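You operate a simulated robot arm through the tools that you are given. There is no shell and no other tool. Be economical: measure what you need, move in short steps, check, and stop when the job is done.

You are at the controls of a simulated two-armed robot. One attempt, no reset.

JOB
Hold the teal tray on the grey table steady with one hand and put the teal can from the top of the sump bench in it with the other.

It is judged by the outcome, as a careful person would: the job done as asked, and still so three seconds after it is handed in. It fails if anything else is knocked over, pushed out of place, dropped, spilled or broken.

ROBOT AND FRAMES
Two 7-joint arms with two-finger parallel grippers on one trunk, on a base that drives. Base frame: it is fixed to the floor where the robot stands at the start and does not move with it; the origin is under the middle of the robot, x ahead of it, y to its left, z up. Units: mm, degrees, N and s.
The left shoulder is at the start at [70, 163, 1095], the right one opposite. With the tool pointing down near the work surface each hand reaches from about 400 to 880 mm from the robot's upright axis, wherever it stands, measured 20 degrees to its own side. Places, roughly: teal tray [-1500, -3000, 750]. Payload 3.43 kg a hand.
The tool frame of a hand sits at the grasp point between the pads (the TCP): z along the fingers, y along the line on which they close. The tips reach 34 mm beyond it. The gripper opens to 128 mm. The fingers are 24 mm wide and 12 mm thick; the gripper's body (48 by 130 mm) begins 96 mm behind the TCP.
Orientation is that of the tool frame in the base frame, as a unit quaternion [w, x, y, z]. With the fingers straight down and closing along the base's y, the tool's x points along the base's -x, its y along +y and its z along -z.

CONTROLS
- The arms move only by the tool drive_tool. It takes "left_commands", "right_commands" or both (then of equal length, played together; a hand with none holds still); each is a list of rows, each an object of numbers (a shift or turn left out is 0, a gripper value left out holds the last): "dx", "dy", "dz": the shift along the tool's x, y, z in mm; "wx", "wy", "wz": the turn, a rotation vector about the tool's x, y, z in degrees; "hand": the finger opening in mm, from 0 to 128. In form: [{"dx": .., "dy": .., "dz": .., "wx": .., "wy": .., "wz": .., "hand": ..}, ...]. A call has 1 to 12 rows; each row shifts and turns the commanded pose from where the row before left it, along the tool's axes as they then stand. A row lasts 0.2 s, in which the tool goes at most 50 mm and 8.6 degrees; a call with a longer step from one row to the next is refused whole, and so is a gripper value outside its range. Where a pose cannot be reached the arm comes as near as it can. A force on the tool above 40 N (or 10 N above the force at the start of the call, whichever is more), or a blocked arm, ends the call early, and 0.2 s more pass. Each finger travels about 153 mm/s and halts on what it meets, pressing with about 42 N; the grip force reading is that of the motor and also rises with nothing between the fingers. The clock runs only during rows and for 0.2 s after the last one: add rows that do not move to give the fingers time. The reply holds the time, the measured pose of the TCP, the force on the tool along the base axes, the opening and the grip force, in the units named above and with some noise, with the torque about the TCP (base axes, N m) and any sound that the robot's microphone picked up.
- Cameras (640 x 400 px; columns grow to the right, rows downward): "scene" is now at [132.1, -33.6, 1325.7]; the picture's right is [-0.38, -0.93, 0.00], its down [-0.50, 0.21, -0.84] and it looks along [0.78, -0.32, -0.54] (base axes); focal length 273 px, centre (320, 200). "left" rides on the left gripper at [76, 11, -160] in its tool frame; the picture's right is [-0.15, 0.99, 0.00], its down [-0.88, -0.13, -0.46] and it looks along [-0.45, -0.07, 0.89] (tool axes); focal length 234 px, centre (320, 200). "right" rides on the right gripper at [76, -11, -160] in its tool frame; the picture's right is [0.15, 0.99, 0.00], its down [-0.88, 0.13, -0.46] and it looks along [-0.45, 0.07, 0.89] (tool axes); focal length 234 px, centre (320, 200). There is no depth. A picture from a camera that has moved, and an enlarged one, comes with that camera's place and axes in the base frame and with its lens.
- snapshot(camera): a new picture of that camera. No time passes.
- move_column(by): slides the trunk up (or, below 0, down) by that many mm; the arms and the scene camera ride with it, the base frame stays. It gives what a move gives, with no picture.
- steer(legs): drives the robot by 1 to 6 legs, each [ahead, left, turn to the left] in mm, mm and degrees, along the robot's own axes; the way and the turn of a leg run together, so that a leg with both is an arc; at most 1500 mm and 180 degrees a leg. The arms and the cameras ride along, it lands a little off, and it stops where it bumps. It gives what a move gives.
- head_to(pan, tilt): turns the head with the scene camera to pan (to the left, within 86 degrees either way) and tilt (down, from -29 to 69), counted from straight ahead of the robot. It gives what a move gives.
- inspect(camera, box): a new picture of the part [left, top, right, bottom] of that camera's present view, enlarged. No time passes.
- job_done(): hands the job in; it is judged then, once.

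Work in short steps. Places have to be worked out from the pictures, the camera data and where the tool is seen: move nearer, look again, correct. Check each grasp and each placing, and mend what went wrong. You have 120 turns and 88 pictures in all, those below and enlarged ones among them. Open the grippers and draw the arms clear of the work before you hand the job in, unless the task says otherwise; then end with one line.

The tools are called after "Emit:" as name(argument=value, ...) on one line, values as JSON. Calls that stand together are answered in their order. drive_tool: Moves the arms, as the interface text tells. Its arguments: {"type":"object","properties":{"left_commands":{"type":"array"},"right_commands":{"type":"array"}},"required":[]} The other tools are called the same way: move_column (by) slides the trunk up or down; steer (legs) drives the base; head_to (pan, tilt) turns the head that bears the scene camera; snapshot (camera) takes a picture; inspect (camera, box) takes an enlarged picture of a part of a camera's view; job_done () hands the job in.

At the start:

```text
time: 0.0
left_tool_pos: [664.2, 23.1, 1128.1]
left_ee_rot: [0.0, 0.001, 1.0, 0.0]
left_force: [-0.1, -0.1, -0.5]
left_moment: [-0.02, 0.0, -0.02]
left_grip_width: 128.0
left_grasp_force: 0.1
right_tool_pos: [422.1, -429.1, 1101.3]
right_ee_rot: [0.001, 0.0, 1.0, -0.001]
right_force: [0.4, 1.2, -0.1]
right_moment: [0.01, -0.04, 0.01]
right_grip_width: 128.0
right_grasp_force: 0.0
trunk travel left (down, up): [-575.0, 365.0]
robot x, y, heading: [-2.5, 1.7, -0.2]
head pan, tilt: [-22.3, 32.7]
```

scene: 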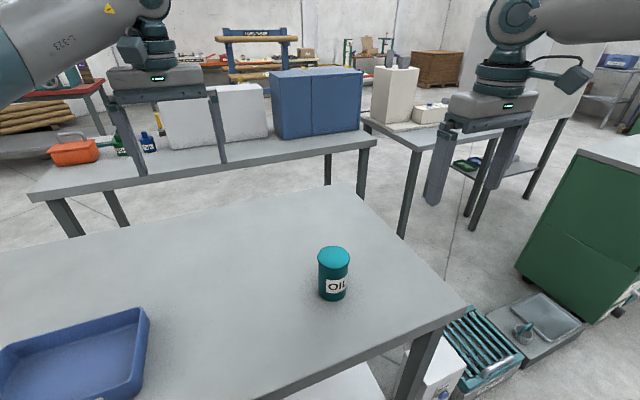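
right: 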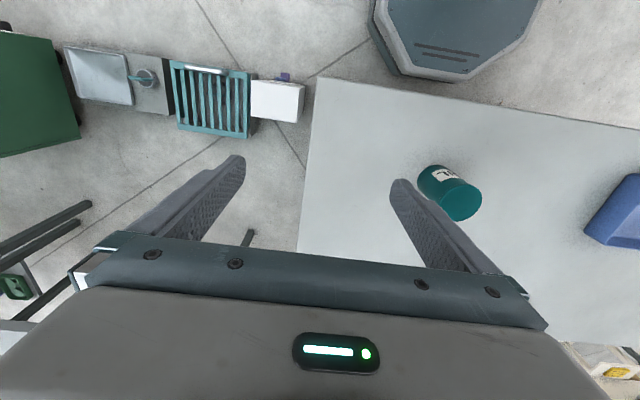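
left: 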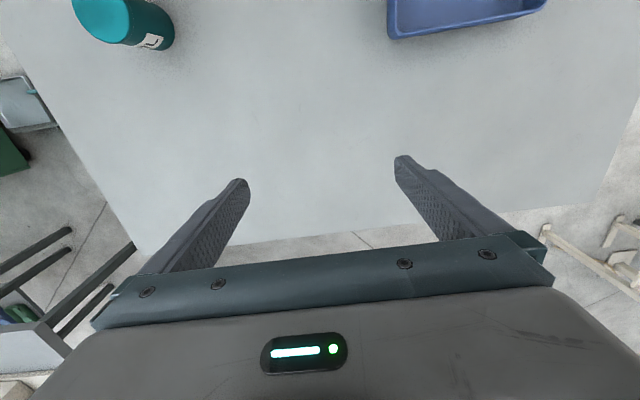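

The table ahead carries a teal OIL can and a blue tray; the teal tray is far behind to the right. I look around first to identify the sump bench.

Emit:
head_to(pan=0, tilt=40)

Emit:
snapshot(camera="scene")

Emit:
head_to(pan=-80, tilt=20)

Emit:
snapshot(camera="scene")

Emit:
head_to(pan=80, tilt=20)

Emit:
snapshot(camera="scene")

```text
time: 0.9
left_tool_pos: [664.0, 23.5, 1128.3]
left_ee_rot: [0.0, 0.0, 1.0, -0.001]
left_force: [0.1, -0.8, 0.1]
left_moment: [-0.03, 0.02, -0.01]
left_grip_width: 128.0
left_grasp_force: 0.1
right_tool_pos: [421.5, -429.1, 1100.8]
right_ee_rot: [0.0, -0.001, 1.0, 0.0]
right_force: [-0.9, -0.1, -0.3]
right_moment: [-0.03, -0.01, -0.01]
right_grip_width: 127.9
right_grasp_force: 0.1
trunk travel left (down, up): [-575.0, 365.0]
robot x, y, heading: [0.4, -0.5, -0.2]
head pan, tilt: [0.0, 40.0]
```

```text
84 pictures are left
camera scene: at [134.6, 0.2, 1314.7], right [0.0, -1.0, 0.0], down [-0.64, 0.0, -0.77], along [0.77, 0.0, -0.64], focal length 273 px, centre (320, 200)
```

scene: 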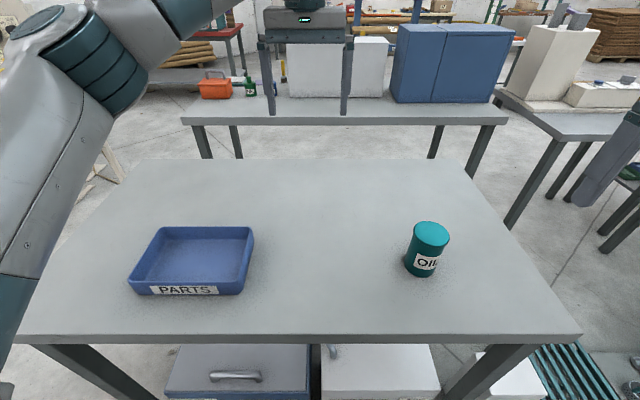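

```text
time: 2.4
left_tool_pos: [663.1, 23.3, 1127.4]
left_ee_rot: [0.0, 0.0, 1.0, 0.0]
left_force: [-0.5, 0.5, 0.6]
left_moment: [0.01, -0.02, -0.03]
left_grip_width: 128.1
left_grasp_force: 0.0
right_tool_pos: [421.6, -429.1, 1100.9]
right_ee_rot: [0.0, 0.0, 1.0, 0.0]
right_force: [-0.9, -0.7, 0.3]
right_moment: [0.02, -0.02, -0.02]
right_grip_width: 128.0
right_grasp_force: 0.1
trunk travel left (down, up): [-575.0, 365.0]
robot x, y, heading: [1.1, -0.5, -0.1]
head pan, tilt: [-80.0, 20.0]
```

```text
83 pictures are left
camera scene: at [65.8, -91.4, 1346.0], right [-0.98, -0.17, 0.0], down [-0.06, 0.34, -0.94], along [0.16, -0.93, -0.34], focal length 273 px, centre (320, 200)
```

scene: 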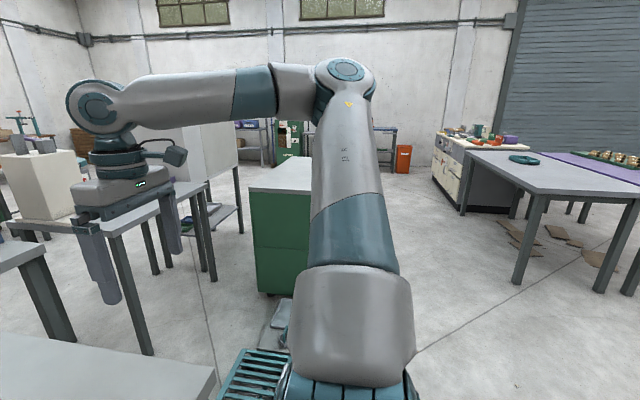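

```text
time: 4.8
left_tool_pos: [664.8, 22.9, 1127.8]
left_ee_rot: [0.001, 0.0, 1.0, 0.0]
left_force: [-0.2, 0.1, 0.4]
left_moment: [0.02, 0.01, 0.03]
left_grip_width: 128.2
left_grasp_force: 0.0
right_tool_pos: [421.6, -429.7, 1100.3]
right_ee_rot: [0.0, 0.0, 1.0, 0.0]
right_force: [0.2, 0.0, 0.1]
right_moment: [-0.01, 0.0, -0.03]
right_grip_width: 128.0
right_grasp_force: 0.0
trunk travel left (down, up): [-575.0, 365.0]
robot x, y, heading: [-0.2, -2.5, 0.0]
head pan, tilt: [80.0, 20.0]
```

```text
82 pictures are left
camera scene: at [65.8, 92.0, 1346.1], right [0.98, -0.17, 0.0], down [-0.06, -0.34, -0.94], along [0.16, 0.93, -0.34], focal length 273 px, centre (320, 200)
```

scene: 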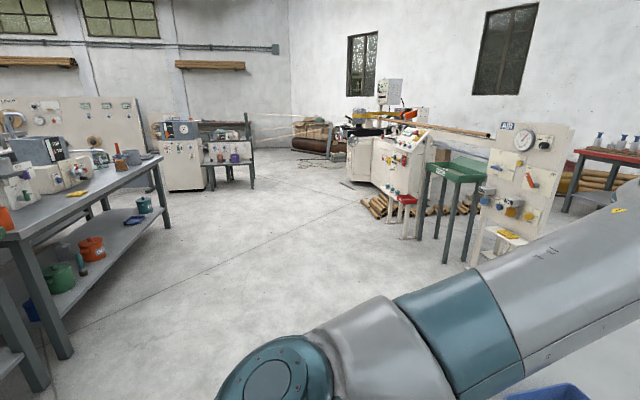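

Several benches are visible; I enlarge the candidate regions to find labels and other teal cans.

Emit:
inspect(camera="scene", box=[0, 80, 260, 330])

Emit:
head_to(pan=-40, tilt=50)

Emit:
snapshot(camera="scene")

Emit:
steer(legs=[[-400, 0, 0]])

Emit:
head_to(pan=0, tilt=25)

Emit:
snapshot(camera="scene")

```text
1.60 times, centred on (130, 205) of scene
camera zoom: at [65.8, 92.0, 1346.1], right [0.98, -0.17, 0.0], down [-0.06, -0.34, -0.94], along [0.16, 0.93, -0.34], focal length 436 px, centre (624, 192)
```

zoom: 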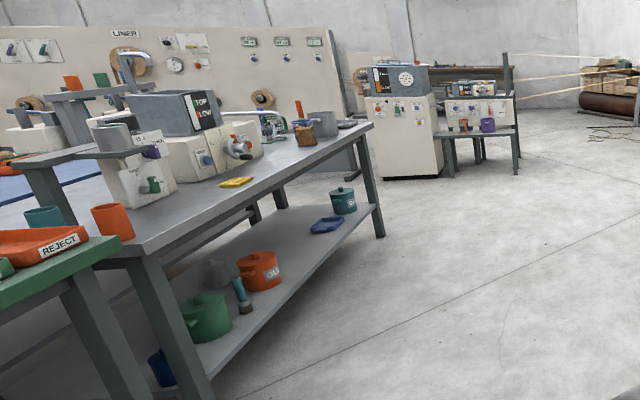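

```text
time: 6.8
left_tool_pos: [662.9, 23.0, 1127.7]
left_ee_rot: [0.0, 0.0, 1.0, 0.0]
left_force: [1.1, 0.3, -0.9]
left_moment: [0.03, 0.01, 0.0]
left_grip_width: 128.3
left_grasp_force: 0.0
right_tool_pos: [422.3, -429.3, 1101.6]
right_ee_rot: [0.0, 0.0, 1.0, 0.0]
right_force: [1.6, 0.3, -0.3]
right_moment: [-0.01, -0.02, 0.01]
right_grip_width: 128.0
right_grasp_force: 0.0
trunk travel left (down, up): [-575.0, 365.0]
robot x, y, heading: [1.0, 1.5, -0.1]
head pan, tilt: [-40.0, 50.0]
```

```text
80 pictures are left
camera scene: at [108.6, -49.2, 1300.5], right [-0.64, -0.77, 0.0], down [-0.59, 0.49, -0.64], along [0.49, -0.41, -0.77], focal length 273 px, centre (320, 200)
```

scene: 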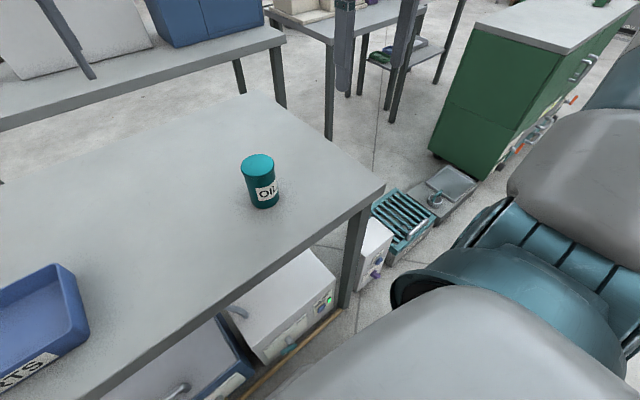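

```text
time: 9.3
left_tool_pos: [266.2, 24.5, 1128.7]
left_ee_rot: [0.0, -0.001, 1.0, 0.0]
left_force: [0.9, -0.1, -0.1]
left_moment: [0.0, 0.0, 0.0]
left_grip_width: 127.8
left_grasp_force: 0.0
right_tool_pos: [24.0, -428.8, 1099.8]
right_ee_rot: [-0.001, -0.001, 1.0, 0.0]
right_force: [0.8, -0.3, -0.1]
right_moment: [0.02, -0.02, 0.03]
right_grip_width: 128.1
right_grasp_force: 0.0
trunk travel left (down, up): [-575.0, 365.0]
robot x, y, heading: [-398.0, -2.9, 0.1]
head pan, tilt: [-40.0, 50.0]
```

```text
time: 10.4
left_tool_pos: [265.5, 23.9, 1128.1]
left_ee_rot: [0.0, -0.001, 1.0, 0.001]
left_force: [-0.6, 0.8, -0.2]
left_moment: [0.0, 0.0, 0.03]
left_grip_width: 128.0
left_grasp_force: 0.0
right_tool_pos: [25.3, -428.7, 1100.3]
right_ee_rot: [0.0, 0.0, 1.0, 0.0]
right_force: [-0.5, 0.0, 0.7]
right_moment: [0.0, 0.01, -0.01]
right_grip_width: 128.0
right_grasp_force: 0.0
trunk travel left (down, up): [-575.0, 365.0]
robot x, y, heading: [-397.6, -0.9, 0.2]
head pan, tilt: [0.0, 25.0]
```

```text
79 pictures are left
camera scene: at [-255.6, 0.1, 1337.9], right [0.0, -1.0, 0.0], down [-0.42, 0.0, -0.91], along [0.91, 0.0, -0.42], focal length 273 px, centre (320, 200)
```

scene: 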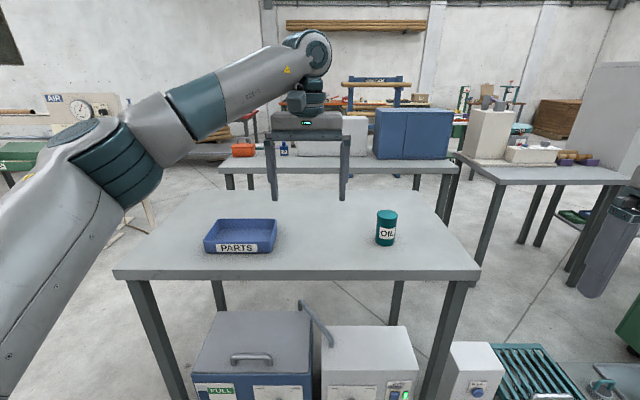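

A sign "LINER" names the bench to the left, so the sump bench probably has its own sign. I turn the robot around to look behind.

Emit:
steer(legs=[[0, 0, -120]])

Emit:
snapshot(camera="scene")

Emit:
head_to(pan=-75, tilt=15)

Emit:
snapshot(camera="scene")

```text
time: 15.8
left_tool_pos: [-710.5, -585.8, 1128.0]
left_ee_rot: [0.001, 0.867, 0.499, -0.001]
left_force: [-0.1, -0.3, -0.6]
left_moment: [-0.01, 0.03, -0.02]
left_grip_width: 127.8
left_grasp_force: 0.1
right_tool_pos: [-979.9, -149.1, 1100.2]
right_ee_rot: [-0.001, 0.867, 0.498, 0.0]
right_force: [0.5, 0.4, 0.2]
right_moment: [0.0, 0.0, -0.01]
right_grip_width: 128.0
right_grasp_force: 0.1
trunk travel left (down, up): [-575.0, 365.0]
robot x, y, heading: [-393.4, 0.0, -120.2]
head pan, tilt: [0.0, 25.0]
```

```text
78 pictures are left
camera scene: at [-469.7, -123.0, 1338.0], right [-0.86, 0.5, 0.0], down [0.21, 0.37, -0.91], along [-0.46, -0.78, -0.42], focal length 273 px, centre (320, 200)
```

scene: 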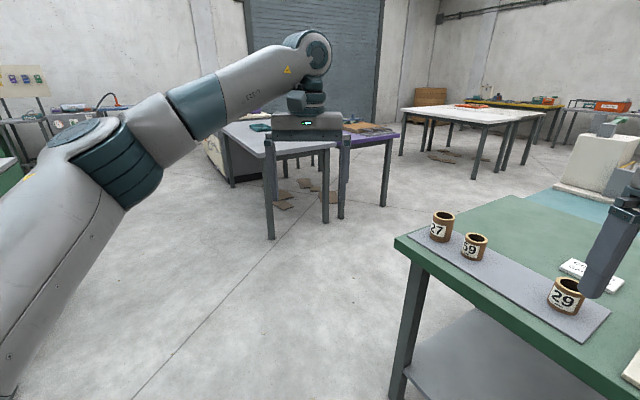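

```text
time: 17.3
left_tool_pos: [-710.2, -585.9, 1128.3]
left_ee_rot: [0.0, 0.867, 0.498, 0.0]
left_force: [0.6, 0.6, -0.5]
left_moment: [0.01, 0.02, -0.01]
left_grip_width: 128.1
left_grasp_force: 0.0
right_tool_pos: [-979.5, -148.3, 1100.4]
right_ee_rot: [0.001, 0.867, 0.499, 0.0]
right_force: [-0.7, 0.5, -0.6]
right_moment: [-0.01, 0.01, 0.02]
right_grip_width: 127.9
right_grasp_force: 0.1
trunk travel left (down, up): [-575.0, 365.0]
robot x, y, heading: [-395.9, -1.0, -120.3]
head pan, tilt: [-75.0, 15.0]
```

```text
77 pictures are left
camera scene: at [-513.4, -19.0, 1354.2], right [0.26, 0.97, 0.0], down [0.25, -0.07, -0.97], along [-0.93, 0.25, -0.26], focal length 273 px, centre (320, 200)
```

scene: 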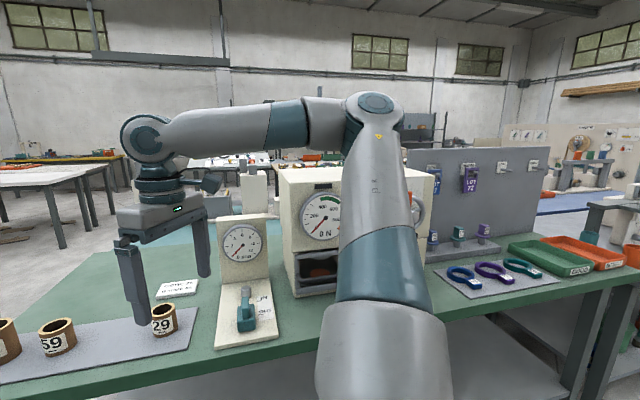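

There's a bearing bench behind. The boxes under the first table had labels; I turn back to read them and check whether that is the sump bench.

Emit:
steer(legs=[[0, 0, 120]])

Emit:
head_to(pan=-10, tilt=35)

Emit:
inspect(camera="scene", box=[120, 150, 520, 400])

Emit:
inspect(camera="scene", box=[180, 0, 640, 150])

```text
time: 22.7
left_tool_pos: [266.9, 17.1, 1129.2]
left_ee_rot: [0.0, 0.005, 1.0, 0.001]
left_force: [0.1, -0.5, -0.9]
left_moment: [0.02, 0.01, -0.02]
left_grip_width: 128.0
left_grasp_force: 0.0
right_tool_pos: [20.5, -434.2, 1101.0]
right_ee_rot: [0.001, 0.005, 1.0, 0.0]
right_force: [-0.8, -0.1, 0.3]
right_moment: [-0.01, 0.01, 0.03]
right_grip_width: 128.0
right_grasp_force: 0.2
trunk travel left (down, up): [-575.0, 365.0]
robot x, y, heading: [-398.7, -0.2, -0.9]
head pan, tilt: [-75.0, 15.0]
```

```text
time: 24.0
left_tool_pos: [266.1, 15.5, 1129.2]
left_ee_rot: [0.0, 0.005, 1.0, 0.0]
left_force: [0.2, 0.3, 0.4]
left_moment: [0.03, 0.01, -0.03]
left_grip_width: 128.1
left_grasp_force: 0.0
right_tool_pos: [20.1, -433.4, 1100.1]
right_ee_rot: [0.0, 0.005, 1.0, 0.001]
right_force: [-0.3, 1.2, 0.7]
right_moment: [0.0, 0.01, 0.0]
right_grip_width: 127.9
right_grasp_force: 0.0
trunk travel left (down, up): [-575.0, 365.0]
robot x, y, heading: [-394.4, -1.0, -0.3]
head pan, tilt: [-10.0, 35.0]
```

```text
1.60 times, centred on (320, 275) of scene
camera zoom: at [-261.0, -17.0, 1322.2], right [-0.18, -0.98, 0.0], down [-0.56, 0.11, -0.82], along [0.81, -0.15, -0.57], focal length 436 px, centre (320, 80)
```

zoom: 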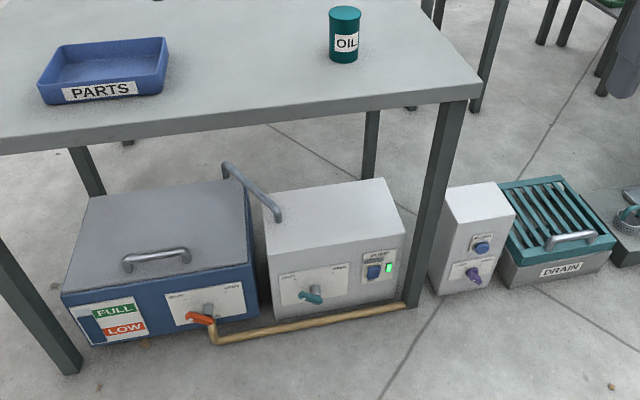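

```text
1.39 times, centred on (410, 75) of scene
camera zoom: at [-261.0, -17.0, 1322.2], right [-0.18, -0.98, 0.0], down [-0.56, 0.11, -0.82], along [0.81, -0.15, -0.57], focal length 379 px, centre (195, 374)
```

zoom: 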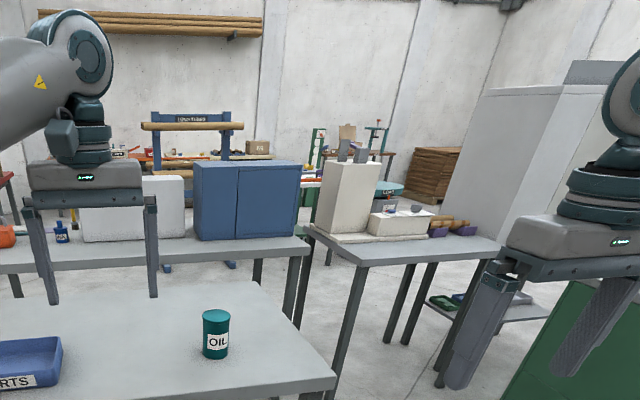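

The first table stands over the sump tank, pump and drain, so its teal OIL can is the target (about [473, -207], table z≈850). I drive back to the start and move the right hand over it.

Emit:
steer(legs=[[395, 0, 0.5]])

Emit:
drive_tool(right_commands=[{"dy": 45, "dx": -10}, {"dy": 45, "dx": -10}, {"dy": 45, "dx": -5}, {"dy": 45, "dx": -5}, {"dy": 30}])

Emit:
snapshot(camera="right")

Emit:
head_to(pan=-15, tilt=40)

Emit:
snapshot(camera="scene")

```text
time: 26.5
left_tool_pos: [664.5, 21.0, 1128.0]
left_ee_rot: [0.001, 0.0, 1.0, 0.0]
left_force: [-0.5, -0.3, -0.1]
left_moment: [-0.02, 0.02, 0.0]
left_grip_width: 127.9
left_grasp_force: 0.1
right_tool_pos: [421.8, -431.5, 1100.8]
right_ee_rot: [0.0, 0.0, 1.0, 0.0]
right_force: [0.2, -0.1, -0.8]
right_moment: [0.01, 0.01, 0.02]
right_grip_width: 128.2
right_grasp_force: 0.0
trunk travel left (down, up): [-575.0, 365.0]
robot x, y, heading: [0.7, -0.8, -0.1]
head pan, tilt: [-10.0, 35.0]
```

```text
time: 27.7
left_tool_pos: [664.5, 21.1, 1128.1]
left_ee_rot: [-0.002, 0.0, 1.0, 0.0]
left_force: [-0.7, -1.0, -0.4]
left_moment: [-0.01, 0.0, 0.03]
left_grip_width: 128.0
left_grasp_force: 0.0
right_tool_pos: [452.8, -222.0, 1101.1]
right_ee_rot: [-0.001, 0.0, 1.0, 0.001]
right_force: [-0.3, -0.5, 0.2]
right_moment: [-0.02, 0.01, 0.01]
right_grip_width: 128.3
right_grasp_force: 0.0
trunk travel left (down, up): [-575.0, 365.0]
robot x, y, heading: [2.8, -2.4, -0.1]
head pan, tilt: [-10.0, 35.0]
```

```text
74 pictures are left
camera right: at [376.6, -233.5, 1259.7], right [-0.15, 0.99, 0.0], down [0.88, 0.13, 0.45], along [0.45, 0.07, -0.89], focal length 234 px, centre (320, 200)
```

right: 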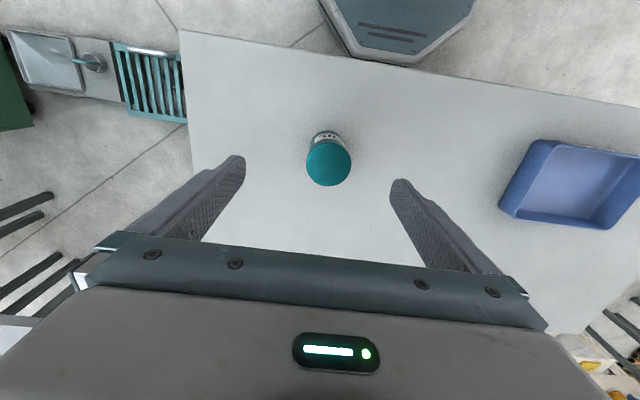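

```text
time: 28.4
left_tool_pos: [664.4, 20.5, 1127.8]
left_ee_rot: [0.0, 0.0, 1.0, 0.0]
left_force: [0.2, 0.0, 0.1]
left_moment: [-0.02, 0.0, 0.02]
left_grip_width: 128.0
left_grasp_force: 0.0
right_tool_pos: [452.1, -221.2, 1100.1]
right_ee_rot: [0.0, 0.0, 1.0, 0.0]
right_force: [0.2, -0.1, -0.2]
right_moment: [-0.01, -0.02, -0.01]
right_grip_width: 128.2
right_grasp_force: 0.1
trunk travel left (down, up): [-575.0, 365.0]
robot x, y, heading: [3.9, -1.7, -0.1]
head pan, tilt: [-15.0, 40.0]
```

```text
73 pictures are left
camera scene: at [132.2, -24.4, 1314.7], right [-0.26, -0.97, 0.0], down [-0.62, 0.17, -0.77], along [0.74, -0.2, -0.64], focal length 273 px, centre (320, 200)
```

scene: 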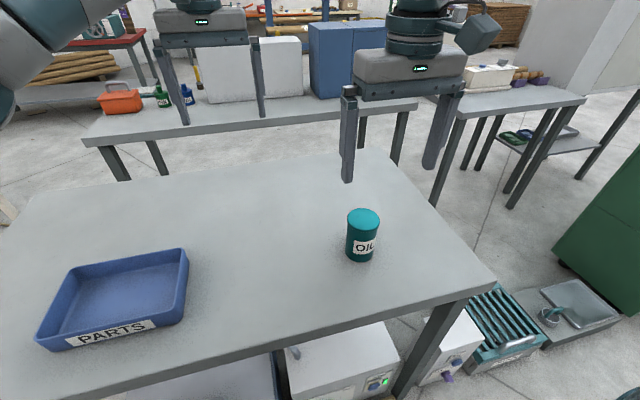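

The lid centre triangulates to about [473, -205, 957], diameter ~62 mm. I centre above it, lower to z 1005 and look again.

Emit:
drive_tool(right_commands=[{"dx": -20, "dy": 16}, {"dz": 45}, {"dz": 45}, {}])

Emit:
snapshot(camera="right")

Emit:
inspect(camera="scene", box=[260, 100, 500, 300])

```text
time: 29.4
left_tool_pos: [662.5, 20.6, 1128.5]
left_ee_rot: [0.001, 0.0, 1.0, 0.0]
left_force: [-0.6, -0.2, 0.1]
left_moment: [0.0, 0.0, 0.04]
left_grip_width: 128.0
left_grasp_force: 0.0
right_tool_pos: [470.2, -206.2, 1012.2]
right_ee_rot: [0.0, -0.001, 1.0, 0.0]
right_force: [0.0, 0.7, -0.1]
right_moment: [-0.01, 0.01, 0.0]
right_grip_width: 127.9
right_grasp_force: 0.0
trunk travel left (down, up): [-575.0, 365.0]
robot x, y, heading: [1.8, -1.4, -0.1]
head pan, tilt: [-15.0, 40.0]
```

```text
72 pictures are left
camera right: at [394.7, -218.1, 1170.4], right [-0.15, 0.99, 0.0], down [0.88, 0.13, 0.46], along [0.45, 0.07, -0.89], focal length 234 px, centre (320, 200)
```

right: 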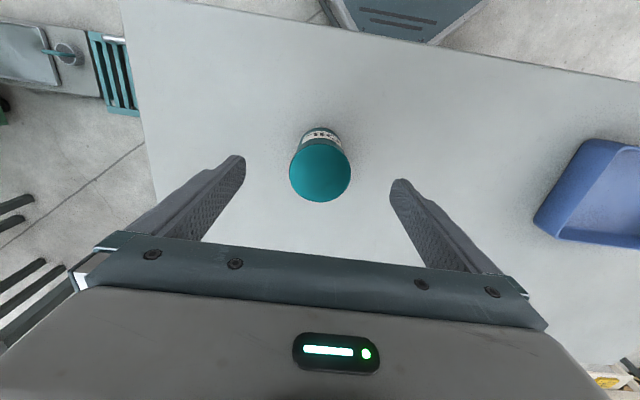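

```text
2.00 times, centred on (380, 200) of scene
camera zoom: at [131.7, -24.0, 1314.7], right [-0.26, -0.97, 0.0], down [-0.62, 0.17, -0.77], along [0.74, -0.2, -0.64], focal length 545 px, centre (200, 200)
```

zoom: 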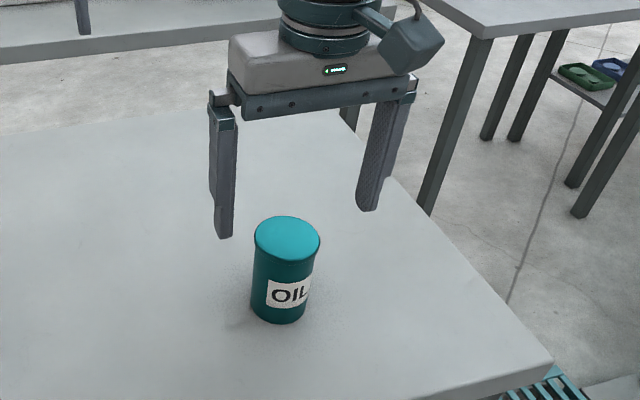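

Aligned within a few mm. I descend to z≈915 and close on the can.

Emit:
drive_tool(right_commands=[{"dx": -1, "dz": 30}, {"dz": 30}, {"dz": 30}, {"dz": 7}, {}])

Emit:
snapshot(camera="right")

Emit:
inspect(camera="scene", box=[260, 100, 500, 300])

```text
time: 30.6
left_tool_pos: [664.5, 20.0, 1127.9]
left_ee_rot: [0.0, 0.0, 1.0, 0.0]
left_force: [0.3, 0.4, 0.8]
left_moment: [0.02, 0.01, 0.02]
left_grip_width: 128.1
left_grasp_force: 0.1
right_tool_pos: [473.8, -206.2, 914.0]
right_ee_rot: [0.001, 0.001, 1.0, 0.0]
right_force: [-0.2, 1.0, -1.1]
right_moment: [-0.02, 0.02, 0.01]
right_grip_width: 127.9
right_grasp_force: 0.1
trunk travel left (down, up): [-575.0, 365.0]
robot x, y, heading: [4.8, -3.7, 0.0]
head pan, tilt: [-15.0, 40.0]
```

```text
70 pictures are left
camera right: at [396.9, -217.6, 1073.6], right [-0.15, 0.99, 0.0], down [0.88, 0.13, 0.46], along [0.45, 0.07, -0.89], focal length 234 px, centre (320, 200)
```

right: 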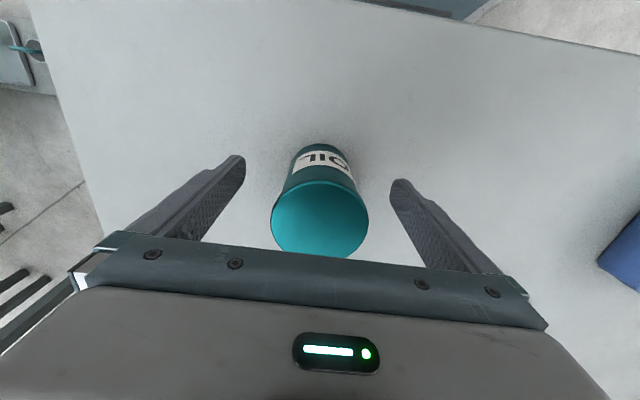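

```text
2.00 times, centred on (380, 200) of scene
camera zoom: at [132.3, -24.2, 1314.6], right [-0.26, -0.97, 0.0], down [-0.62, 0.17, -0.77], along [0.74, -0.2, -0.64], focal length 545 px, centre (200, 200)
```

zoom: 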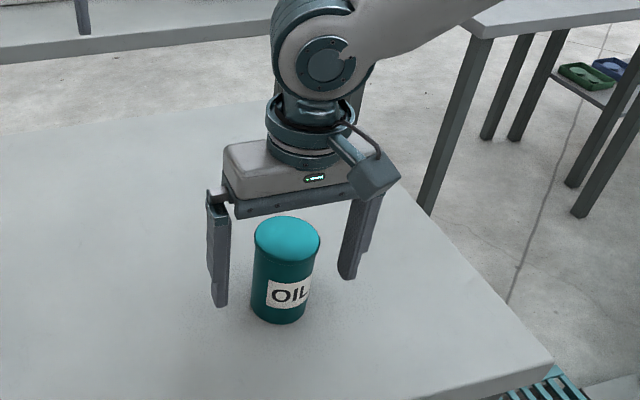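

Fingers straddle the can. I shift 3 mm back and close.

Emit:
drive_tool(right_commands=[{"dx": 3}, {"hand": 90}, {"hand": 66}, {"hand": 40}, {"hand": 40}, {"hand": 40}])

```text
time: 32.0
left_tool_pos: [664.3, 20.0, 1129.1]
left_ee_rot: [0.001, -0.001, 1.0, 0.0]
left_force: [0.1, -0.6, -0.3]
left_moment: [0.01, 0.02, 0.0]
left_grip_width: 128.1
left_grasp_force: 0.1
right_tool_pos: [470.2, -205.2, 914.1]
right_ee_rot: [0.001, 0.0, 1.0, 0.0]
right_force: [0.7, -0.6, -0.2]
right_moment: [-0.12, -0.06, 0.0]
right_grip_width: 61.3
right_grasp_force: 42.3
trunk travel left (down, up): [-575.0, 365.0]
robot x, y, heading: [-0.3, -3.0, -0.0]
head pan, tilt: [-15.0, 40.0]
```

Gripped at 61 mm. I lift and check.

Emit:
drive_tool(right_commands=[{"dz": -10}, {"dz": -30}, {"dz": -45}, {"dz": -45}, {"dz": -45}, {"dz": -20}, {}])

Emit:
snapshot(camera="right")

```text
time: 33.6
left_tool_pos: [665.0, 20.4, 1128.6]
left_ee_rot: [0.0, 0.0, 1.0, -0.001]
left_force: [-0.3, 0.1, 0.1]
left_moment: [-0.01, -0.06, 0.0]
left_grip_width: 127.9
left_grasp_force: 0.1
right_tool_pos: [469.7, -205.5, 1109.1]
right_ee_rot: [0.0, 0.0, 1.0, -0.001]
right_force: [-0.9, 0.3, -2.1]
right_moment: [-0.01, 0.0, 0.0]
right_grip_width: 61.0
right_grasp_force: 41.7
trunk travel left (down, up): [-575.0, 365.0]
robot x, y, heading: [1.0, -0.9, 0.2]
head pan, tilt: [-15.0, 40.0]
```

```text
68 pictures are left
camera right: at [394.6, -216.9, 1268.6], right [-0.15, 0.99, 0.0], down [0.88, 0.13, 0.46], along [0.45, 0.07, -0.89], focal length 234 px, centre (320, 200)
```

right: 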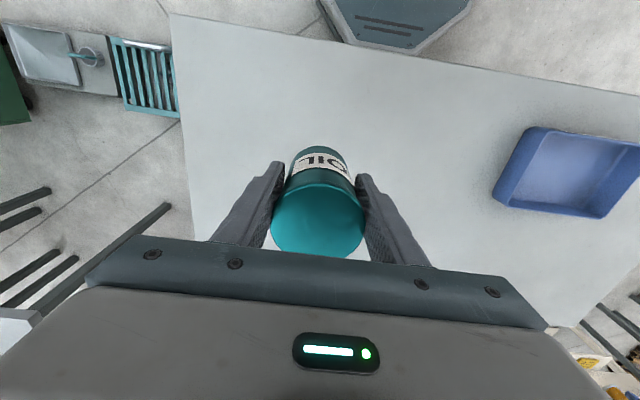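

The can is held firmly (about 0.2 kg), upright. I back away, turn right and drive toward the grey table, then look.

Emit:
steer(legs=[[-400, 0, 0], [0, 0, -90], [1000, 0, 0], [0, 0, -25]])

Emit:
head_to(pan=0, tilt=25)

Emit:
snapshot(camera="scene")

```text
time: 45.9
left_tool_pos: [-634.5, -1620.7, 1127.9]
left_ee_rot: [0.0, 0.839, 0.545, -0.001]
left_force: [-0.1, 0.6, 0.6]
left_moment: [-0.02, -0.05, -0.01]
left_grip_width: 127.9
left_grasp_force: 0.0
right_tool_pos: [-762.4, -1351.6, 1108.5]
right_ee_rot: [0.0, 0.839, 0.545, 0.0]
right_force: [-0.2, 0.4, -2.4]
right_moment: [0.0, -0.03, 0.03]
right_grip_width: 61.1
right_grasp_force: 42.5
trunk travel left (down, up): [-575.0, 365.0]
robot x, y, heading: [-385.1, -1004.4, -114.1]
head pan, tilt: [-15.0, 40.0]
```

```text
time: 46.7
left_tool_pos: [-633.6, -1620.8, 1127.5]
left_ee_rot: [-0.001, 0.839, 0.544, -0.001]
left_force: [-0.5, -0.5, -0.2]
left_moment: [0.02, -0.02, 0.02]
left_grip_width: 128.4
left_grasp_force: 0.1
right_tool_pos: [-761.4, -1352.5, 1108.2]
right_ee_rot: [0.0, 0.839, 0.544, 0.0]
right_force: [0.5, -0.2, -1.9]
right_moment: [0.03, 0.0, -0.02]
right_grip_width: 61.4
right_grasp_force: 41.9
trunk travel left (down, up): [-575.0, 365.0]
robot x, y, heading: [-385.5, -1005.1, -114.0]
head pan, tilt: [0.0, 25.0]
```

```text
67 pictures are left
camera scene: at [-444.7, -1134.4, 1337.8], right [-0.91, 0.41, 0.0], down [0.17, 0.39, -0.91], along [-0.37, -0.83, -0.42], focal length 273 px, centre (320, 200)
```

scene: 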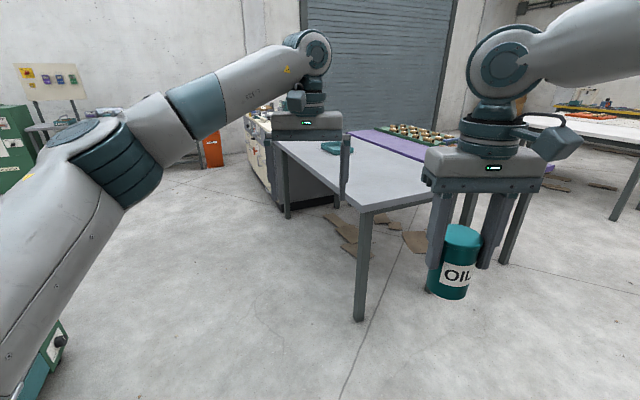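

The grey table's near edge is at x≈-1120, running y -2110 to -3550, top ~750; tray near [-1480,-3050]. I drive down alongside and face it.

Emit:
steer(legs=[[0, 0, 24], [1200, 0, 0], [0, 0, -90], [0, 750, 0]])

Emit:
head_to(pan=0, tilt=30)

Emit:
snapshot(camera="scene")

```text
time: 61.5
left_tool_pos: [-1049.0, -2976.3, 1127.7]
left_ee_rot: [0.001, 1.0, 0.003, 0.0]
left_force: [-0.3, 0.3, -0.1]
left_moment: [-0.01, -0.02, 0.0]
left_grip_width: 128.0
left_grasp_force: 0.1
right_tool_pos: [-854.2, -2748.3, 1108.2]
right_ee_rot: [0.0, 1.0, 0.001, 0.0]
right_force: [1.1, 0.7, -2.6]
right_moment: [0.01, -0.02, 0.0]
right_grip_width: 61.5
right_grasp_force: 41.9
trunk travel left (down, up): [-575.0, 365.0]
robot x, y, heading: [-386.8, -2952.4, -179.4]
head pan, tilt: [0.0, 25.0]
```

```text
time: 62.1
left_tool_pos: [-1049.3, -2976.4, 1128.1]
left_ee_rot: [0.0, 1.0, 0.003, 0.0]
left_force: [-0.2, -0.4, -0.2]
left_moment: [0.0, 0.01, 0.0]
left_grip_width: 128.2
left_grasp_force: 0.0
right_tool_pos: [-854.8, -2748.7, 1107.9]
right_ee_rot: [0.0, 1.0, 0.002, 0.0]
right_force: [0.0, 0.5, -2.3]
right_moment: [0.0, -0.08, -0.02]
right_grip_width: 61.3
right_grasp_force: 42.1
trunk travel left (down, up): [-575.0, 365.0]
robot x, y, heading: [-384.5, -2952.2, -179.9]
head pan, tilt: [0.0, 30.0]
```

```text
66 pictures are left
camera scene: at [-526.3, -2950.5, 1330.0], right [0.0, 1.0, 0.0], down [0.5, 0.0, -0.87], along [-0.87, 0.0, -0.5], focal length 273 px, centre (320, 200)
```

scene: 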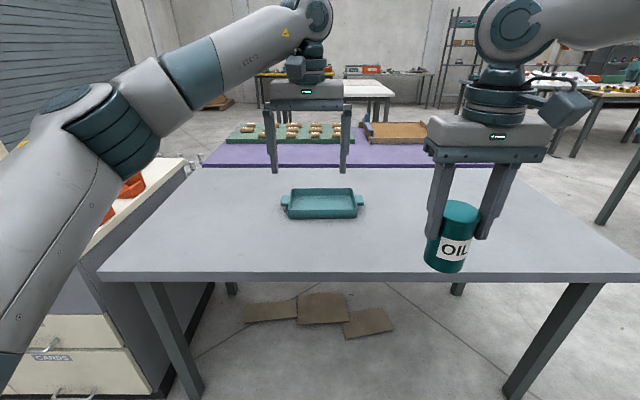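

The tray has handles at both ends, centre around [-1460,-2942]. I move forward 340 mm, lower the trunk 100 and look down with the left hand's camera.

Emit:
steer(legs=[[340, 0, 0]])

Emit:
move_column(by=-100)

Emit:
head_to(pan=0, tilt=40)

Emit:
snapshot(camera="scene")

Emit:
snapshot(camera="left")

```text
time: 64.3
left_tool_pos: [-1384.8, -2975.9, 1128.3]
left_ee_rot: [0.0, 1.0, 0.001, 0.0]
left_force: [-0.1, -0.8, 0.5]
left_moment: [0.02, 0.02, 0.01]
left_grip_width: 128.3
left_grasp_force: 0.0
right_tool_pos: [-1191.3, -2750.2, 1108.6]
right_ee_rot: [0.0, 1.0, 0.001, -0.001]
right_force: [0.0, -0.2, -2.3]
right_moment: [0.01, -0.07, -0.01]
right_grip_width: 61.2
right_grasp_force: 42.0
trunk travel left (down, up): [-575.0, 365.0]
robot x, y, heading: [-723.5, -2951.4, -179.8]
head pan, tilt: [0.0, 30.0]
```

```text
time: 65.7
left_tool_pos: [-1385.0, -2975.7, 1028.5]
left_ee_rot: [0.0, 1.0, 0.001, 0.0]
left_force: [-0.1, -0.5, 0.2]
left_moment: [0.04, 0.01, 0.0]
left_grip_width: 127.9
left_grasp_force: 0.0
right_tool_pos: [-1191.1, -2749.8, 1008.6]
right_ee_rot: [0.0, 1.0, 0.0, 0.0]
right_force: [-0.5, 0.2, -2.4]
right_moment: [-0.02, -0.02, -0.01]
right_grip_width: 61.6
right_grasp_force: 41.8
trunk travel left (down, up): [-475.0, 465.0]
robot x, y, heading: [-723.2, -2950.9, -179.9]
head pan, tilt: [0.0, 30.0]
```

```text
time: 66.4
left_tool_pos: [-1384.7, -2977.2, 1028.5]
left_ee_rot: [0.0, 1.0, 0.002, 0.0]
left_force: [-0.6, -0.1, 0.0]
left_moment: [0.01, 0.02, -0.05]
left_grip_width: 128.0
left_grasp_force: 0.1
right_tool_pos: [-1192.8, -2750.7, 1007.8]
right_ee_rot: [0.0, 1.0, 0.001, 0.0]
right_force: [0.7, -0.2, -3.2]
right_moment: [-0.01, -0.03, 0.04]
right_grip_width: 61.1
right_grasp_force: 41.9
trunk travel left (down, up): [-475.0, 465.0]
robot x, y, heading: [-723.9, -2953.9, -179.8]
head pan, tilt: [0.0, 40.0]
```

```text
65 pictures are left
camera scene: at [-857.8, -2951.1, 1214.6], right [0.0, 1.0, 0.0], down [0.64, 0.0, -0.77], along [-0.77, 0.0, -0.64], focal length 273 px, centre (320, 200)
```

scene: 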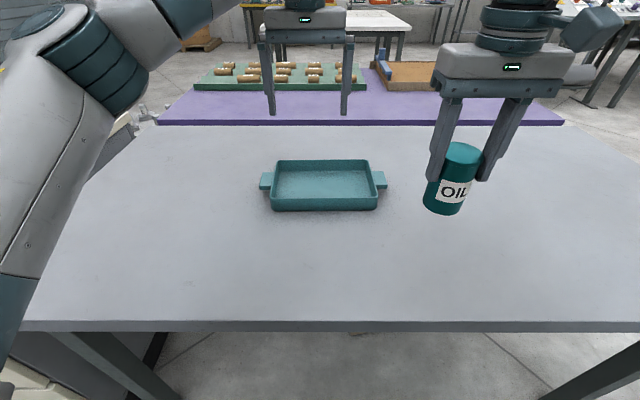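

```text
64 pictures are left
camera left: at [-1310.0, -2987.7, 1189.1], right [-0.14, -0.99, 0.0], down [-0.88, 0.13, 0.46], along [-0.45, 0.07, -0.89], focal length 234 px, centre (320, 200)
```

left: 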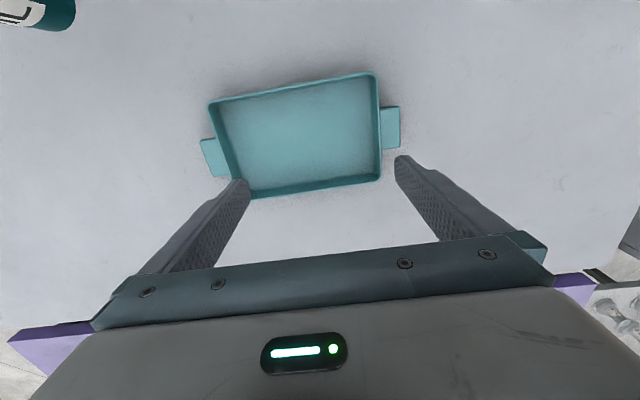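

The tray's end tabs sit near rim height; left tab ≈[-1385,-3077,~830]. I rotate the left hand 90° so it closes along x over the left tab, and move above it.

Emit:
drive_tool(left_commands=[{"dy": 50, "wz": 0}, {"dy": 53}, {"wz": 8.5}, {"wz": 8.5}, {"wz": 8.5}, {"wz": 8.5}, {"wz": 8.5}, {"wz": 8.5}, {"wz": 8.5}, {"wz": 8.5}, {"wz": 8.5}, {"wz": 8.5}])

Emit:
drive_tool(left_commands=[{"wz": 5}, {}])

Emit:
snapshot(camera="left")

Emit:
snapshot(camera="scene")

```text
refused: row 2 steps farther than a row can; nothing moved
```

```text
time: 67.0
left_tool_pos: [-1384.8, -2977.0, 1027.9]
left_ee_rot: [0.0, 0.999, -0.043, -0.001]
left_force: [0.5, 0.8, 0.0]
left_moment: [0.01, -0.02, 0.02]
left_grip_width: 128.1
left_grasp_force: 0.1
right_tool_pos: [-1191.7, -2749.1, 1008.1]
right_ee_rot: [0.0, 1.0, 0.001, 0.0]
right_force: [0.1, 0.1, -2.6]
right_moment: [0.01, -0.05, -0.01]
right_grip_width: 61.4
right_grasp_force: 41.6
trunk travel left (down, up): [-475.0, 465.0]
robot x, y, heading: [-721.4, -2952.1, -179.9]
head pan, tilt: [0.0, 40.0]
```

```text
63 pictures are left
camera left: at [-1311.2, -2994.5, 1189.2], right [-0.23, -0.97, 0.0], down [-0.87, 0.21, 0.46], along [-0.44, 0.11, -0.89], focal length 234 px, centre (320, 200)
```

left: 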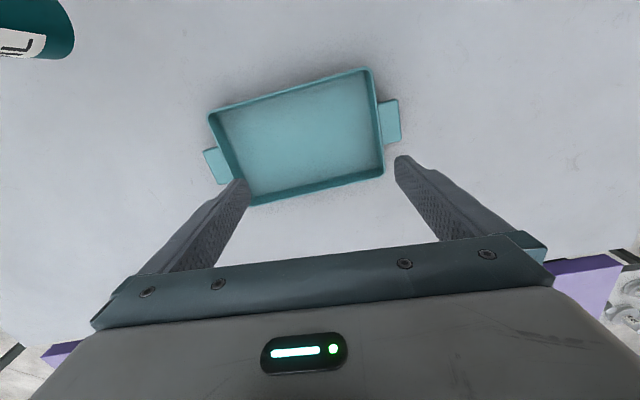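

```text
62 pictures are left
camera scene: at [-857.6, -2951.1, 1214.6], right [0.0, 1.0, 0.0], down [0.64, 0.0, -0.77], along [-0.77, 0.0, -0.64], focal length 273 px, centre (320, 200)
```

scene: 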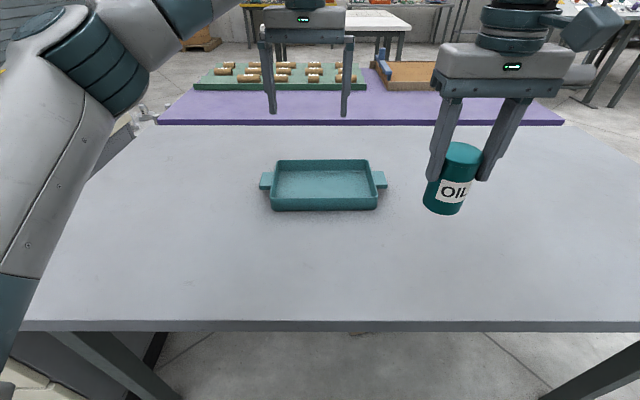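

The rotation direction is fine; the first call was refused because of step length. I repeat with smaller steps.

Emit:
drive_tool(left_commands=[{"dy": 34, "dx": 3}, {"dy": 34, "dx": 3}, {"dy": 34, "dx": 3}, {"wz": 8.5}, {"wz": 8.5}, {"wz": 8.5}, {"wz": 8.5}, {"wz": 8.5}, {"wz": 8.5}, {"wz": 8.5}, {"wz": 8.5}, {"wz": 8.5}])

Emit:
drive_tool(left_commands=[{"wz": 8.5}, {}])

Emit:
snapshot(camera="left")

Emit:
snapshot(camera="scene")

```text
time: 69.6
left_tool_pos: [-1228.0, -3024.8, 991.5]
left_ee_rot: [0.0, 0.76, -0.65, -0.001]
left_force: [1.0, 0.0, 0.4]
left_moment: [0.0, 0.02, 0.03]
left_grip_width: 128.2
left_grasp_force: 0.1
left hand out of reach, approached as far as the arm can: row 9, 10, 11, 12
right_tool_pos: [-1192.0, -2750.1, 1009.4]
right_ee_rot: [0.0, 1.0, 0.001, 0.001]
right_force: [0.3, 0.7, -2.0]
right_moment: [-0.01, -0.02, -0.02]
right_grip_width: 61.2
right_grasp_force: 41.8
trunk travel left (down, up): [-475.0, 465.0]
robot x, y, heading: [-721.9, -2950.6, -180.0]
head pan, tilt: [0.0, 40.0]
```

```text
time: 70.2
left_tool_pos: [-1189.0, -3013.4, 984.6]
left_ee_rot: [-0.001, 0.709, -0.705, -0.001]
left_force: [-0.6, -0.1, 0.2]
left_moment: [0.03, -0.04, 0.0]
left_grip_width: 128.2
left_grasp_force: 0.1
left hand out of reach, approached as far as the arm can: row 1
right_tool_pos: [-1192.3, -2749.9, 1008.0]
right_ee_rot: [0.0, 1.0, 0.002, 0.001]
right_force: [-0.3, 0.2, -2.0]
right_moment: [0.04, -0.05, -0.02]
right_grip_width: 60.9
right_grasp_force: 42.1
trunk travel left (down, up): [-475.0, 465.0]
robot x, y, heading: [-721.2, -2948.0, -179.7]
head pan, tilt: [0.0, 40.0]
```

```text
61 pictures are left
camera left: at [-1201.1, -3089.1, 1144.2], right [-0.99, 0.14, 0.0], down [0.13, 0.88, 0.46], along [0.06, 0.45, -0.89], focal length 234 px, centre (320, 200)
```

left: 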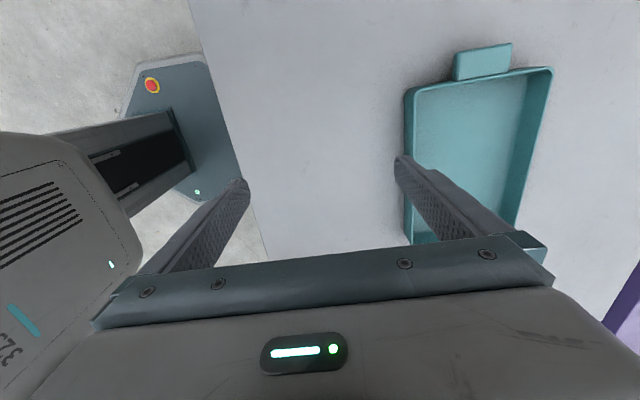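

```text
60 pictures are left
camera scene: at [-858.1, -2951.7, 1214.5], right [0.0, 1.0, 0.0], down [0.64, 0.0, -0.77], along [-0.77, 0.0, -0.64], focal length 273 px, centre (320, 200)
```

scene: 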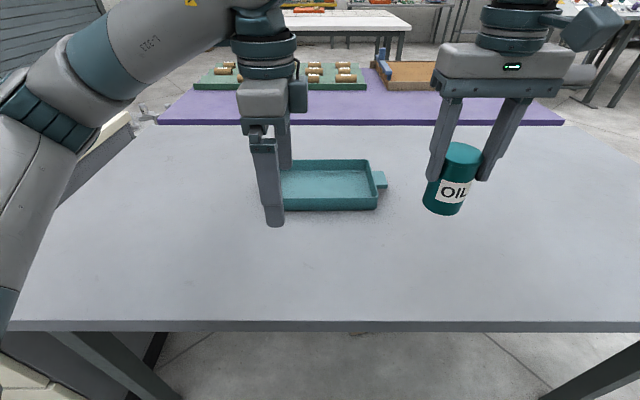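

The +90° turn runs into a reach limit. I try the opposite turn (-90°) instead.

Emit:
drive_tool(left_commands=[{"wz": -8.5}, {"wz": -8.5}, {"wz": -8.5}, {"wz": -8.5}, {"wz": -8.5}, {"wz": -8.5}, {"wz": -8.5}, {"wz": -8.5}, {"wz": -8.5}, {"wz": -8.5}, {"wz": -5}, {}])

Emit:
drive_tool(left_commands=[{"wz": -8.5}, {"wz": -8.5}, {"wz": -8.5}, {"wz": -8.5}, {"wz": -8.5}, {"wz": -8.5}, {"wz": -8.5}, {"wz": -8.5}, {"wz": -8.5}, {"wz": -8.5}, {"wz": -5}, {}])

Emit:
snapshot(camera="left")

Emit:
snapshot(camera="scene")

```text
time: 72.8
left_tool_pos: [-1188.9, -3013.1, 983.7]
left_ee_rot: [0.0, 1.0, 0.002, 0.0]
left_force: [-0.7, -0.8, 0.4]
left_moment: [-0.02, -0.01, -0.01]
left_grip_width: 128.0
left_grasp_force: 0.0
right_tool_pos: [-1191.2, -2749.4, 1008.7]
right_ee_rot: [0.0, 1.0, 0.002, 0.0]
right_force: [-0.3, 0.4, -2.9]
right_moment: [0.0, -0.02, 0.01]
right_grip_width: 60.8
right_grasp_force: 41.9
trunk travel left (down, up): [-475.0, 465.0]
robot x, y, heading: [-721.2, -2949.6, -180.0]
head pan, tilt: [0.0, 40.0]
```

```text
time: 75.4
left_tool_pos: [-1189.8, -3012.7, 982.9]
left_ee_rot: [0.0, 0.706, 0.708, 0.001]
left_force: [0.4, 0.0, -0.3]
left_moment: [0.03, 0.0, 0.02]
left_grip_width: 128.0
left_grasp_force: 0.0
right_tool_pos: [-1191.7, -2750.0, 1008.3]
right_ee_rot: [0.0, 1.0, 0.001, 0.0]
right_force: [-0.1, -1.0, -2.2]
right_moment: [0.01, -0.03, 0.03]
right_grip_width: 60.5
right_grasp_force: 42.5
trunk travel left (down, up): [-475.0, 465.0]
robot x, y, heading: [-721.8, -2948.3, -180.0]
head pan, tilt: [0.0, 40.0]
```

```text
59 pictures are left
camera left: at [-1179.3, -2937.0, 1144.6], right [0.99, -0.14, 0.0], down [-0.13, -0.88, 0.46], along [-0.06, -0.45, -0.89], focal length 234 px, centre (320, 200)
```

left: 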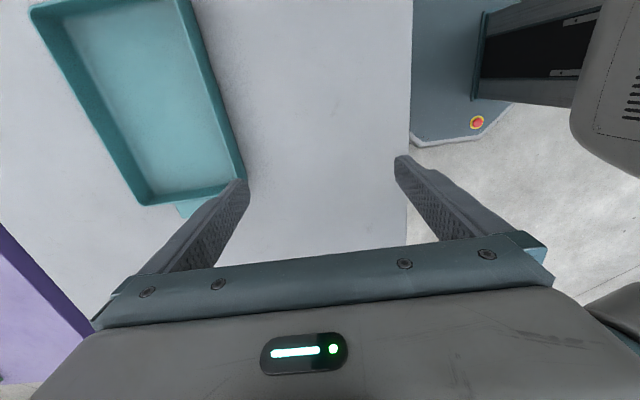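

```text
58 pictures are left
camera scene: at [-857.6, -2951.2, 1214.6], right [0.0, 1.0, 0.0], down [0.64, 0.0, -0.77], along [-0.77, 0.0, -0.64], focal length 273 px, centre (320, 200)
```

scene: 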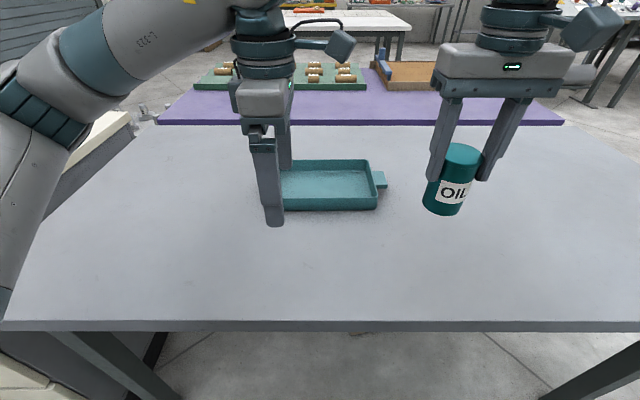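

The -90° orientation works. I move the left hand over the left tab (x by -195, y by -67).

Emit:
drive_tool(left_commands=[{"dy": -39, "dx": -13.4}, {"dy": -39, "dx": -13.4}, {"dy": -39, "dx": -13.4}, {"dy": -39, "dx": -13.4}, {"dy": -39, "dx": -13.4}, {}])

Emit:
snapshot(camera="left")

Emit:
snapshot(camera="scene")

```text
time: 76.8
left_tool_pos: [-1385.4, -3080.9, 983.6]
left_ee_rot: [0.0, 0.707, 0.708, 0.0]
left_force: [-0.1, -0.1, 0.2]
left_moment: [0.0, 0.01, 0.0]
left_grip_width: 128.1
left_grasp_force: 0.1
right_tool_pos: [-1191.5, -2750.8, 1009.6]
right_ee_rot: [0.0, 1.0, 0.001, 0.0]
right_force: [-0.6, -0.3, -2.6]
right_moment: [0.01, -0.03, 0.0]
right_grip_width: 60.8
right_grasp_force: 42.0
trunk travel left (down, up): [-475.0, 465.0]
robot x, y, heading: [-722.8, -2950.1, -180.0]
head pan, tilt: [0.0, 40.0]
```

```text
57 pictures are left
camera left: at [-1374.0, -3005.4, 1143.9], right [0.99, -0.14, 0.0], down [-0.13, -0.88, 0.46], along [-0.07, -0.45, -0.89], focal length 234 px, centre (320, 200)
```

left: 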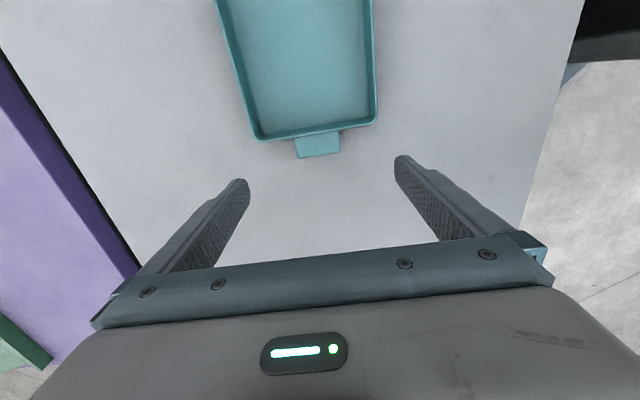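

```text
56 pictures are left
camera scene: at [-857.3, -2951.2, 1214.7], right [0.0, 1.0, 0.0], down [0.64, 0.0, -0.77], along [-0.77, 0.0, -0.64], focal length 273 px, centre (320, 200)
```

scene: 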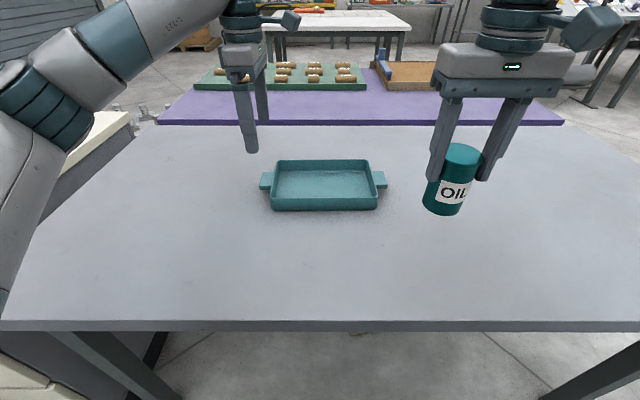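

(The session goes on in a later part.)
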